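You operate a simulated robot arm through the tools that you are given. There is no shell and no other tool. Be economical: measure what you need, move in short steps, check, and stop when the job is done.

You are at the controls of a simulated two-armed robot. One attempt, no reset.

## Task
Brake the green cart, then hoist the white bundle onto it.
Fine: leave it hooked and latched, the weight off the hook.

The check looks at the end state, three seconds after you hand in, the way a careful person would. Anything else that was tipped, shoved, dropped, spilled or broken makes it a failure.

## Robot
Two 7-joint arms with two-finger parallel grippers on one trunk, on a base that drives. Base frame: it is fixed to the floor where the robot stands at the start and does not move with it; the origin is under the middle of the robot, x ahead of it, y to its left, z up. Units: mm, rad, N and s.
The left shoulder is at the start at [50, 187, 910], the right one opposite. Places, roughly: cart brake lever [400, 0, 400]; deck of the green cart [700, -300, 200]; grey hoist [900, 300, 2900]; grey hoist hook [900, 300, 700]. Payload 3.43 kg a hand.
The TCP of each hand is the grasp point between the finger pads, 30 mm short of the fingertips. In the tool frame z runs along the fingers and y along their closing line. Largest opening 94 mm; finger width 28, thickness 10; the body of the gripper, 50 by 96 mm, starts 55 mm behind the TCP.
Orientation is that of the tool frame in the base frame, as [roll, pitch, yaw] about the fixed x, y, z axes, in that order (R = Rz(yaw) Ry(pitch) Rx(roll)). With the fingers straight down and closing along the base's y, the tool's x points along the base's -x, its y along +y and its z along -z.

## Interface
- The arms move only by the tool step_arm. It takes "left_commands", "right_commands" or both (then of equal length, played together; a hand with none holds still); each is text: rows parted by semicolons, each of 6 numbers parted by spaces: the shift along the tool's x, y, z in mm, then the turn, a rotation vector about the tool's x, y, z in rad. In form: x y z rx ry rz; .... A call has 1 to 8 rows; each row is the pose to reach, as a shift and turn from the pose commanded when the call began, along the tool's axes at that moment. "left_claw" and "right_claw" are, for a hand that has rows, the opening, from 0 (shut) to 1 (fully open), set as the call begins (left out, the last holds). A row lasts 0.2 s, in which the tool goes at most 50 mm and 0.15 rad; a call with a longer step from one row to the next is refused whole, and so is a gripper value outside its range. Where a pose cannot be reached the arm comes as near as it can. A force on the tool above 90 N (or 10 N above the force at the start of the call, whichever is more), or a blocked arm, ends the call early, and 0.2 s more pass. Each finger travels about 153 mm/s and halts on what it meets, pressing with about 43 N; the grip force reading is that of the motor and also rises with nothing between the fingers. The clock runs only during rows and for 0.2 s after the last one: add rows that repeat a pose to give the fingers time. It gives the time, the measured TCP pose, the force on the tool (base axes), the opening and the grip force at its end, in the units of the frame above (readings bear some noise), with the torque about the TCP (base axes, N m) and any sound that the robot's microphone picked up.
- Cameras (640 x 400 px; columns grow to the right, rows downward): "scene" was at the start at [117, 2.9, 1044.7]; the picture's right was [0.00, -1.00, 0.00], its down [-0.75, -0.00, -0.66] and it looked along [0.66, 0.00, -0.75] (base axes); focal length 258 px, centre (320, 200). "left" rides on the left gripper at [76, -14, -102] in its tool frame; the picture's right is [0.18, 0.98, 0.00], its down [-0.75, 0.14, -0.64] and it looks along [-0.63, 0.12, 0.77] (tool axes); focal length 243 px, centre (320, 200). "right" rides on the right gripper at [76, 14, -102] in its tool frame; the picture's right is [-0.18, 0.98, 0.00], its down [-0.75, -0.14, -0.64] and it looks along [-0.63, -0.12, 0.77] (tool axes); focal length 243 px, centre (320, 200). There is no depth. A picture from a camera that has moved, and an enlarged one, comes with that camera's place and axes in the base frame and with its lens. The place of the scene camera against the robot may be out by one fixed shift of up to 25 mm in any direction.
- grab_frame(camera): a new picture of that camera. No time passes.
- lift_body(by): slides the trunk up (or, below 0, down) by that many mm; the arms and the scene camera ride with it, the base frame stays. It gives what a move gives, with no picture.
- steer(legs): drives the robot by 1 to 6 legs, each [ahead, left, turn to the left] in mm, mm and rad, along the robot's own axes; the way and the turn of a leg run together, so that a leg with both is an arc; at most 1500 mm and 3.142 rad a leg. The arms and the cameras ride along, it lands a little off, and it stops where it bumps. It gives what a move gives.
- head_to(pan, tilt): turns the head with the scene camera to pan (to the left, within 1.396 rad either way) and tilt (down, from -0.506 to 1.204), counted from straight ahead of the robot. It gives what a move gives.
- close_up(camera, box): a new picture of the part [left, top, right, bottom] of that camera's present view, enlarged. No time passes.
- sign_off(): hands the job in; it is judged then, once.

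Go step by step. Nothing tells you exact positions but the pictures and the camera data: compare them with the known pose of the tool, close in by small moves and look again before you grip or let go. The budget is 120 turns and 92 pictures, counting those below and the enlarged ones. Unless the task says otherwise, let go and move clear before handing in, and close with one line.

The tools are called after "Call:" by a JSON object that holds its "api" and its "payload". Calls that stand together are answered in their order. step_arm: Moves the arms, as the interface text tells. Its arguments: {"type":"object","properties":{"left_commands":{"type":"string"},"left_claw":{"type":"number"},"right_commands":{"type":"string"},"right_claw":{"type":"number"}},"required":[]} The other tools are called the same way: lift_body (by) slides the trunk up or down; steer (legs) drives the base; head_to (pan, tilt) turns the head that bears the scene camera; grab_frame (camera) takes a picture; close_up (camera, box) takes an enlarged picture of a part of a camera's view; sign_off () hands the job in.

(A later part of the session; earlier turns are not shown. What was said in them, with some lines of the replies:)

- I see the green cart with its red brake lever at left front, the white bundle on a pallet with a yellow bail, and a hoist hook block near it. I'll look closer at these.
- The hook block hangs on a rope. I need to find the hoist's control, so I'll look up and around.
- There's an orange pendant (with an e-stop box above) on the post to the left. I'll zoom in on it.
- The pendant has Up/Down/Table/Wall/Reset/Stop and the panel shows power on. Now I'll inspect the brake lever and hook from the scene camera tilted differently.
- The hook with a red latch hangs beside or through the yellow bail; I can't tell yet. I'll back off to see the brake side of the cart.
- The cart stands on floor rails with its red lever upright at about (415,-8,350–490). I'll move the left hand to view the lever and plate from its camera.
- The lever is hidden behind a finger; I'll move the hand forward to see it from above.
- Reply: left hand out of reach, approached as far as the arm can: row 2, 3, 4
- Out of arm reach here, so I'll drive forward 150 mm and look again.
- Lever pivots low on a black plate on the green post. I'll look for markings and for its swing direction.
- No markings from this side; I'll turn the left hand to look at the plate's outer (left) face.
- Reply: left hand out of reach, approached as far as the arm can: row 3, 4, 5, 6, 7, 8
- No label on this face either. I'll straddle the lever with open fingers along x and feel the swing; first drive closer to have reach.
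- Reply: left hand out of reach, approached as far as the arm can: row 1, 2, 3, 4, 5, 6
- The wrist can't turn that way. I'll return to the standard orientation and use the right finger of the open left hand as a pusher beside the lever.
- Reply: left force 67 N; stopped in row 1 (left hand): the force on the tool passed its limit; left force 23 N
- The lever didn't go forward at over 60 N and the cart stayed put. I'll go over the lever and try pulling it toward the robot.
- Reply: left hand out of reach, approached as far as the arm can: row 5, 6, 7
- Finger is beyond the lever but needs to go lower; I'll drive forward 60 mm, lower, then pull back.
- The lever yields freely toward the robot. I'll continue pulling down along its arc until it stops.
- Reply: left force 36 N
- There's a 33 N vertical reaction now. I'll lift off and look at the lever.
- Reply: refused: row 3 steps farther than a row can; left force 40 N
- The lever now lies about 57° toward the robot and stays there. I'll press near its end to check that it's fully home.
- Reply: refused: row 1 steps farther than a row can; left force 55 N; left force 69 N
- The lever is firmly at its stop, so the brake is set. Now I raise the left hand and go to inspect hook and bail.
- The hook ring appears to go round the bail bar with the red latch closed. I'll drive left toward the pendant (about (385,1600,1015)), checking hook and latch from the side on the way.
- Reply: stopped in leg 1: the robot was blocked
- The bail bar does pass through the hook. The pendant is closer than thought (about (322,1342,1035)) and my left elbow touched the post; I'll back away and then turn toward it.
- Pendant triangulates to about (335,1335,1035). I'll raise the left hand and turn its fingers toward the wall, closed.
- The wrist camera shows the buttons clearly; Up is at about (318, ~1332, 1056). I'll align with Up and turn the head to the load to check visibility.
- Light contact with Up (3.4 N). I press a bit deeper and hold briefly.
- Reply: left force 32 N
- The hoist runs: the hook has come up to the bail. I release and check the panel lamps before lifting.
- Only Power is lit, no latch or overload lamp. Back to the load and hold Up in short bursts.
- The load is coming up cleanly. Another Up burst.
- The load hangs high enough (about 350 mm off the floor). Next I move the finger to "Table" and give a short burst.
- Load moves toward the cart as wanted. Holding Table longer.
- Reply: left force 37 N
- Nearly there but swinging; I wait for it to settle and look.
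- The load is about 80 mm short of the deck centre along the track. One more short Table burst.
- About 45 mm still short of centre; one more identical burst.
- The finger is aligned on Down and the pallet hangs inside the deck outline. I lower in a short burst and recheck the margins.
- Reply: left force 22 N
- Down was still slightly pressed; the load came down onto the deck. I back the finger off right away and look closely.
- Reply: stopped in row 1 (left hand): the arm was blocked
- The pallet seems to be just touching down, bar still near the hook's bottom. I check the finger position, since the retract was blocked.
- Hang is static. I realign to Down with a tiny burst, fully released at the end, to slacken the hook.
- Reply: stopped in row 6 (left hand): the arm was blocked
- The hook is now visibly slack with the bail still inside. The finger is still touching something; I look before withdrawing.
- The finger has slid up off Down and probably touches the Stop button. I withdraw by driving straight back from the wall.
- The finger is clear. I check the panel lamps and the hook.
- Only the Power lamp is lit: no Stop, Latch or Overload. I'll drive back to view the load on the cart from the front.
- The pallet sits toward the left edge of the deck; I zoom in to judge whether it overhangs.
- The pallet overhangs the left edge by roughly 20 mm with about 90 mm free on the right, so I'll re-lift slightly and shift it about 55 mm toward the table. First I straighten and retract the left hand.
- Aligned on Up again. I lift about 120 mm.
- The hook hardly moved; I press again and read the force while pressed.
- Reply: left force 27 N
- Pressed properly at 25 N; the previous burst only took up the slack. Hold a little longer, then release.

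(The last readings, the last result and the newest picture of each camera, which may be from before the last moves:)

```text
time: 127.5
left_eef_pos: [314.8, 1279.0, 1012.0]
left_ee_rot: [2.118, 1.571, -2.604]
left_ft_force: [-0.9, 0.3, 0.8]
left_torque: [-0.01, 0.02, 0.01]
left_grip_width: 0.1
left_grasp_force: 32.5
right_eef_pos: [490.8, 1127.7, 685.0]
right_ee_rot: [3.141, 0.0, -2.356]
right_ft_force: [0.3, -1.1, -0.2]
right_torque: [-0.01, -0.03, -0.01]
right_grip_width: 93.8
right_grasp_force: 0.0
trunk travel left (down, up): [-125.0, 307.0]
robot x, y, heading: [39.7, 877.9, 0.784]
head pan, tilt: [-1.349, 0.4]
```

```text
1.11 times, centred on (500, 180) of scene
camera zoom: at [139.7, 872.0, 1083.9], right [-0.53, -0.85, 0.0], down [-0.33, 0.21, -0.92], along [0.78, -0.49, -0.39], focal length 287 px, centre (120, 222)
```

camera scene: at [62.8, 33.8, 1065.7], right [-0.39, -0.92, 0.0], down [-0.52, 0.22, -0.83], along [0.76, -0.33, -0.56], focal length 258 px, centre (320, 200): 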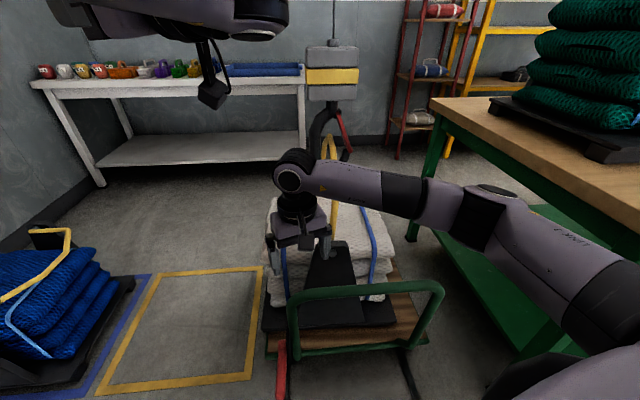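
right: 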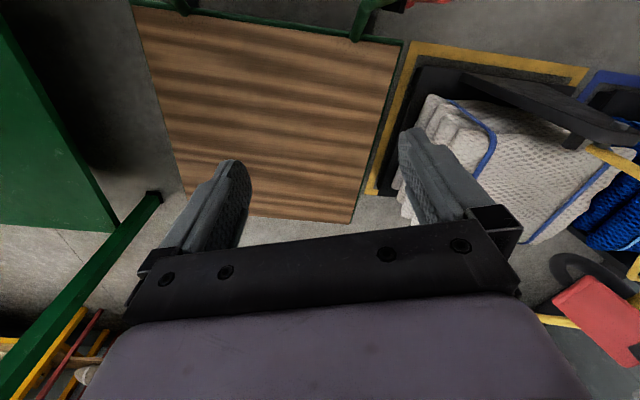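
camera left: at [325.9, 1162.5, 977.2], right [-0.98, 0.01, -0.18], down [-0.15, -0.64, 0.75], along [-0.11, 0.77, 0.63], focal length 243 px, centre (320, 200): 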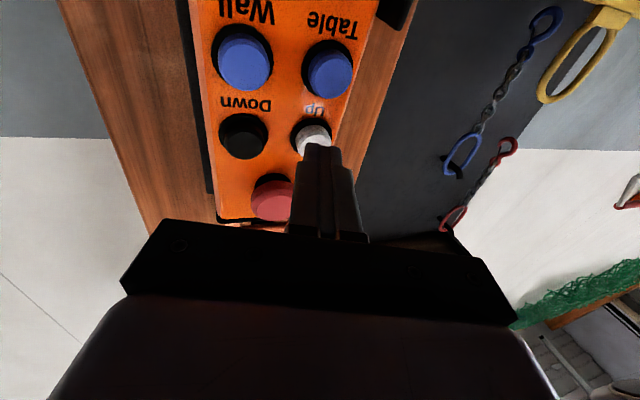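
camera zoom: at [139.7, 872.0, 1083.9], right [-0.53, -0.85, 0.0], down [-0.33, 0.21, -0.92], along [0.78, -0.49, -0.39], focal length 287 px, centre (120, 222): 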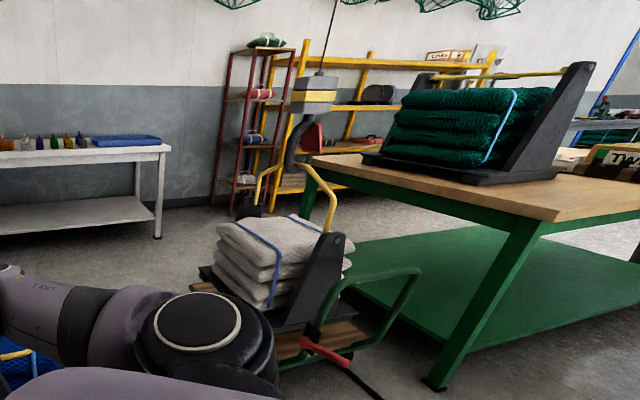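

The pallet is now about 65 mm above the deck. A Table burst for about 55 mm, then settle.

Call:
{"api": "step_arm", "payload": {"left_commands": "0 0 9 0 0 0; 0 0 19 0 0 0; 0 0 19 0 0 0; 0 0 19 0 0 0; 0 0 19 0 0 0; 0 0 19 0 0 0; 0 0 0 0 0 0; 0 0 -10 0 0 0"}}

Call:
{"api": "step_arm", "payload": {"left_commands": "0 0 0 0 0 0; 0 0 0 0 0 0; 0 0 0 0 0 0; 0 0 0 0 0 0; 0 0 0 0 0 0; 0 0 0 0 0 0; 0 0 0 0 0 0; 0 0 0 0 0 0"}}

Call:
{"api": "step_arm", "payload": {"left_commands": "0 0 0 0 0 0; 0 0 0 0 0 0; 0 0 0 0 0 0; 0 0 0 0 0 0; 0 0 0 0 0 0; 0 0 0 0 0 0; 0 0 0 0 0 0; 0 0 0 0 0 0"}}

Call:
{"api": "close_up", "payload": {"camera": "scene", "box": [360, 0, 640, 360]}}

```text
time: 129.2
left_eef_pos: [312.8, 1269.1, 1015.2]
left_ee_rot: [-1.141, 1.569, 0.423]
left_ft_force: [-0.4, -0.3, 0.0]
left_torque: [-0.02, 0.01, 0.01]
left_grip_width: 0.3
left_grasp_force: 32.8
right_eef_pos: [490.0, 1127.8, 685.7]
right_ee_rot: [-3.14, 0.0, -2.353]
right_ft_force: [-0.6, 0.0, -0.3]
right_torque: [-0.02, -0.03, 0.0]
right_grip_width: 94.2
right_grasp_force: 0.1
trunk travel left (down, up): [-125.0, 307.0]
robot x, y, heading: [42.0, 877.1, 0.784]
head pan, tilt: [-1.349, 0.4]
```

```text
time: 131.1
left_eef_pos: [313.2, 1267.8, 1013.2]
left_ee_rot: [-1.029, 1.57, 0.532]
left_ft_force: [-0.9, -0.1, 0.8]
left_torque: [0.02, 0.02, 0.0]
left_grip_width: 0.0
left_grasp_force: 33.5
right_eef_pos: [490.7, 1129.1, 685.6]
right_ee_rot: [3.141, 0.0, -2.354]
right_ft_force: [-0.3, -0.3, 0.1]
right_torque: [0.03, -0.01, 0.0]
right_grip_width: 94.1
right_grasp_force: 0.0
trunk travel left (down, up): [-125.0, 307.0]
robot x, y, heading: [39.5, 877.7, 0.785]
head pan, tilt: [-1.349, 0.4]
```

```text
time: 132.8
left_eef_pos: [313.7, 1267.9, 1013.0]
left_ee_rot: [-1.265, 1.57, 0.297]
left_ft_force: [0.1, 0.6, 0.2]
left_torque: [0.0, 0.04, 0.02]
left_grip_width: 0.5
left_grasp_force: 33.0
right_eef_pos: [490.0, 1127.4, 685.3]
right_ee_rot: [-3.141, 0.001, -2.355]
right_ft_force: [-0.5, 0.1, 0.7]
right_torque: [0.02, -0.01, -0.03]
right_grip_width: 93.9
right_grasp_force: 0.0
trunk travel left (down, up): [-125.0, 307.0]
robot x, y, heading: [37.0, 876.6, 0.784]
head pan, tilt: [-1.349, 0.4]
```

```text
1.11 times, centred on (500, 180) of scene
camera zoom: at [139.7, 872.0, 1083.9], right [-0.53, -0.85, 0.0], down [-0.33, 0.21, -0.92], along [0.78, -0.49, -0.39], focal length 287 px, centre (120, 222)
```

zoom: 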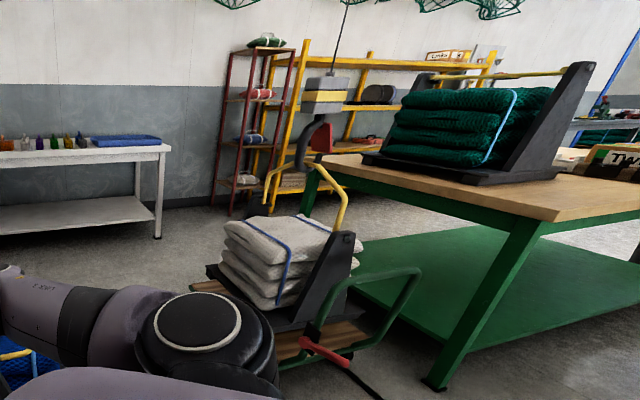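

The pallet moved about 40 mm, now roughly centred on the deck. I shift the base 50 mm along x to reach Down comfortably.

Call:
{"api": "step_arm", "payload": {"left_commands": "0 0 -15 0 0 0; -25 0 -15 0 0 0; -45 0 -15 0 0 0"}}

Call:
{"api": "steer", "payload": {"legs": [[37, -37, 0]]}}

```text
time: 133.7
left_eef_pos: [314.0, 1253.5, 1058.7]
left_ee_rot: [1.763, 1.569, -2.96]
left_ft_force: [0.7, 0.6, 0.1]
left_torque: [0.02, 0.0, 0.01]
left_grip_width: 0.2
left_grasp_force: 33.0
right_eef_pos: [490.7, 1127.3, 685.3]
right_ee_rot: [-3.141, 0.0, -2.355]
right_ft_force: [-0.3, -0.3, -0.1]
right_torque: [-0.01, -0.02, -0.01]
right_grip_width: 93.9
right_grasp_force: 0.1
trunk travel left (down, up): [-125.0, 307.0]
robot x, y, heading: [40.0, 879.3, 0.794]
head pan, tilt: [-1.349, 0.4]
```

```text
time: 134.6
left_eef_pos: [365.5, 1253.6, 1057.7]
left_ee_rot: [-1.193, 1.569, 0.368]
left_ft_force: [0.9, -0.2, -0.3]
left_torque: [-0.01, -0.02, 0.01]
left_grip_width: 0.0
left_grasp_force: 33.0
right_eef_pos: [542.9, 1128.1, 686.2]
right_ee_rot: [-3.141, 0.001, -2.354]
right_ft_force: [-0.4, 0.6, -0.3]
right_torque: [0.01, -0.02, 0.0]
right_grip_width: 93.8
right_grasp_force: 0.1
trunk travel left (down, up): [-125.0, 307.0]
robot x, y, heading: [90.2, 879.0, 0.789]
head pan, tilt: [-1.349, 0.4]
```

Call:
{"api": "step_arm", "payload": {"left_commands": "0 0 15 0 0 0; 0 0 28 0 0 0"}}

```text
time: 135.2
left_eef_pos: [365.7, 1280.2, 1058.5]
left_ee_rot: [-2.332, 1.57, -0.772]
left_ft_force: [0.4, -1.6, -0.2]
left_torque: [0.0, 0.01, -0.01]
left_grip_width: 0.0
left_grasp_force: 32.8
right_eef_pos: [542.3, 1128.2, 685.7]
right_ee_rot: [3.141, 0.001, -2.354]
right_ft_force: [0.1, -0.2, 0.5]
right_torque: [0.0, 0.0, 0.0]
right_grip_width: 94.1
right_grasp_force: 0.0
trunk travel left (down, up): [-125.0, 307.0]
robot x, y, heading: [93.7, 876.9, 0.785]
head pan, tilt: [-1.349, 0.4]
```

Now a Down burst of about 0.7 s with a full release at the end.

Call:
{"api": "step_arm", "payload": {"left_commands": "0 0 15 0 0 0; 0 0 19 0 0 0; 0 0 19 0 0 0; 0 0 19 0 0 0; 0 0 -10 0 0 0; 0 0 -30 0 0 0"}}

Call:
{"api": "close_up", "payload": {"camera": "scene", "box": [400, 40, 600, 340]}}

```text
time: 136.6
left_eef_pos: [364.7, 1253.2, 1060.2]
left_ee_rot: [-1.574, 1.567, -0.009]
left_ft_force: [-0.2, 0.2, 0.4]
left_torque: [0.03, -0.01, 0.0]
left_grip_width: 0.0
left_grasp_force: 33.0
right_eef_pos: [542.8, 1128.3, 684.4]
right_ee_rot: [-3.14, 0.001, -2.349]
right_ft_force: [-0.1, 1.0, -0.1]
right_torque: [0.02, 0.0, 0.0]
right_grip_width: 93.9
right_grasp_force: 0.0
trunk travel left (down, up): [-125.0, 307.0]
robot x, y, heading: [93.2, 879.0, 0.786]
head pan, tilt: [-1.349, 0.4]
```

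```text
1.33 times, centred on (500, 190) of scene
camera zoom: at [192.1, 872.7, 1084.0], right [-0.53, -0.85, 0.0], down [-0.33, 0.21, -0.92], along [0.78, -0.49, -0.39], focal length 345 px, centre (80, 213)
```

zoom: 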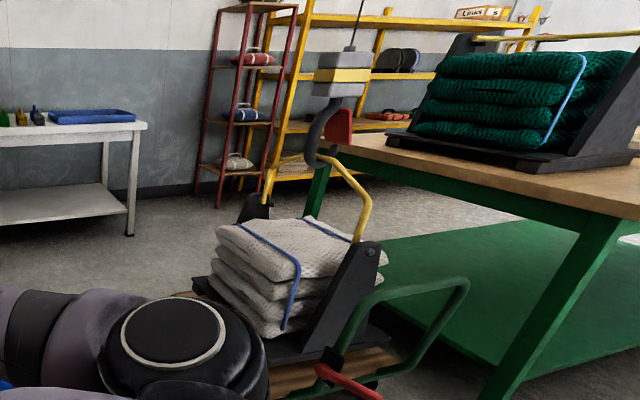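

It came down about 35 mm and is still taut. One longer Down burst to set it down and slacken the hook.

Call:
{"api": "step_arm", "payload": {"left_commands": "0 0 30 0 0 0; 0 0 46 0 0 0; 0 0 46 0 0 0; 0 0 46 0 0 0; 0 0 46 0 0 0; 0 0 46 0 0 0; 0 0 46 0 0 0; 0 0 5 0 0 0"}}

Call:
{"api": "step_arm", "payload": {"left_commands": "0 0 -5 0 0 0; 0 0 -40 0 0 0; 0 0 -60 0 0 0"}}

```text
time: 138.4
left_eef_pos: [365.2, 1257.9, 1061.6]
left_ee_rot: [-1.248, 1.566, 0.319]
left_ft_force: [-0.5, -0.6, 0.1]
left_torque: [-0.02, -0.03, -0.02]
left_grip_width: 0.2
left_grasp_force: 32.8
right_eef_pos: [542.6, 1129.3, 685.8]
right_ee_rot: [-3.141, -0.001, -2.353]
right_ft_force: [0.2, -0.9, 0.1]
right_torque: [-0.03, -0.01, -0.03]
right_grip_width: 93.6
right_grasp_force: 0.0
trunk travel left (down, up): [-125.0, 307.0]
robot x, y, heading: [89.4, 877.7, 0.785]
head pan, tilt: [-1.349, 0.4]
```

```text
time: 139.2
left_eef_pos: [364.5, 1196.2, 1059.3]
left_ee_rot: [1.601, 1.571, -3.12]
left_ft_force: [0.3, 0.0, 0.2]
left_torque: [0.01, 0.01, 0.01]
left_grip_width: 0.0
left_grasp_force: 33.4
right_eef_pos: [542.7, 1127.3, 685.5]
right_ee_rot: [-3.141, -0.001, -2.354]
right_ft_force: [0.0, -0.6, -0.4]
right_torque: [0.02, 0.0, -0.01]
right_grip_width: 94.1
right_grasp_force: 0.0
trunk travel left (down, up): [-125.0, 307.0]
robot x, y, heading: [89.7, 878.8, 0.781]
head pan, tilt: [-1.349, 0.4]
```

The burst ended with a clean release. I use the last picture on the load.

Call:
{"api": "close_up", "payload": {"camera": "scene", "box": [420, 60, 590, 350]}}

```text
1.38 times, centred on (505, 205) of scene
camera zoom: at [191.9, 871.8, 1083.9], right [-0.53, -0.84, 0.0], down [-0.33, 0.21, -0.92], along [0.78, -0.49, -0.39], focal length 357 px, centre (65, 193)
```

zoom: 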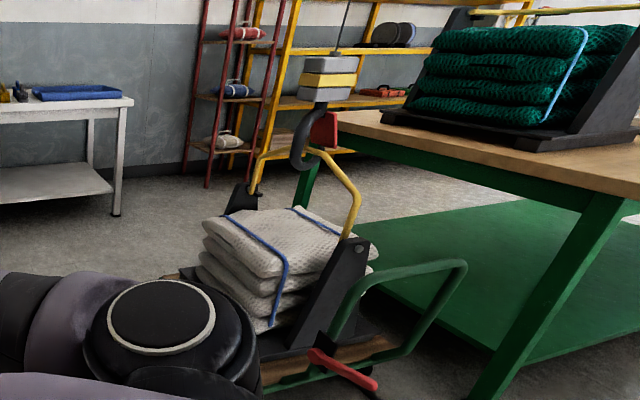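

The pallet dropped about 40 mm onto the deck and the hook about 90 mm. So the hook hangs slack by about 50 mm with the bail inside it and the latch shut. The brake lever is down and the hands are clear, so I hand in.

Call:
{"api": "sign_off", "payload": {}}

```text
The job is handed in.
```

The green cart is braked, and the white bundle rests on its deck. It is still hooked and latched, with the hook slack and no weight on it.
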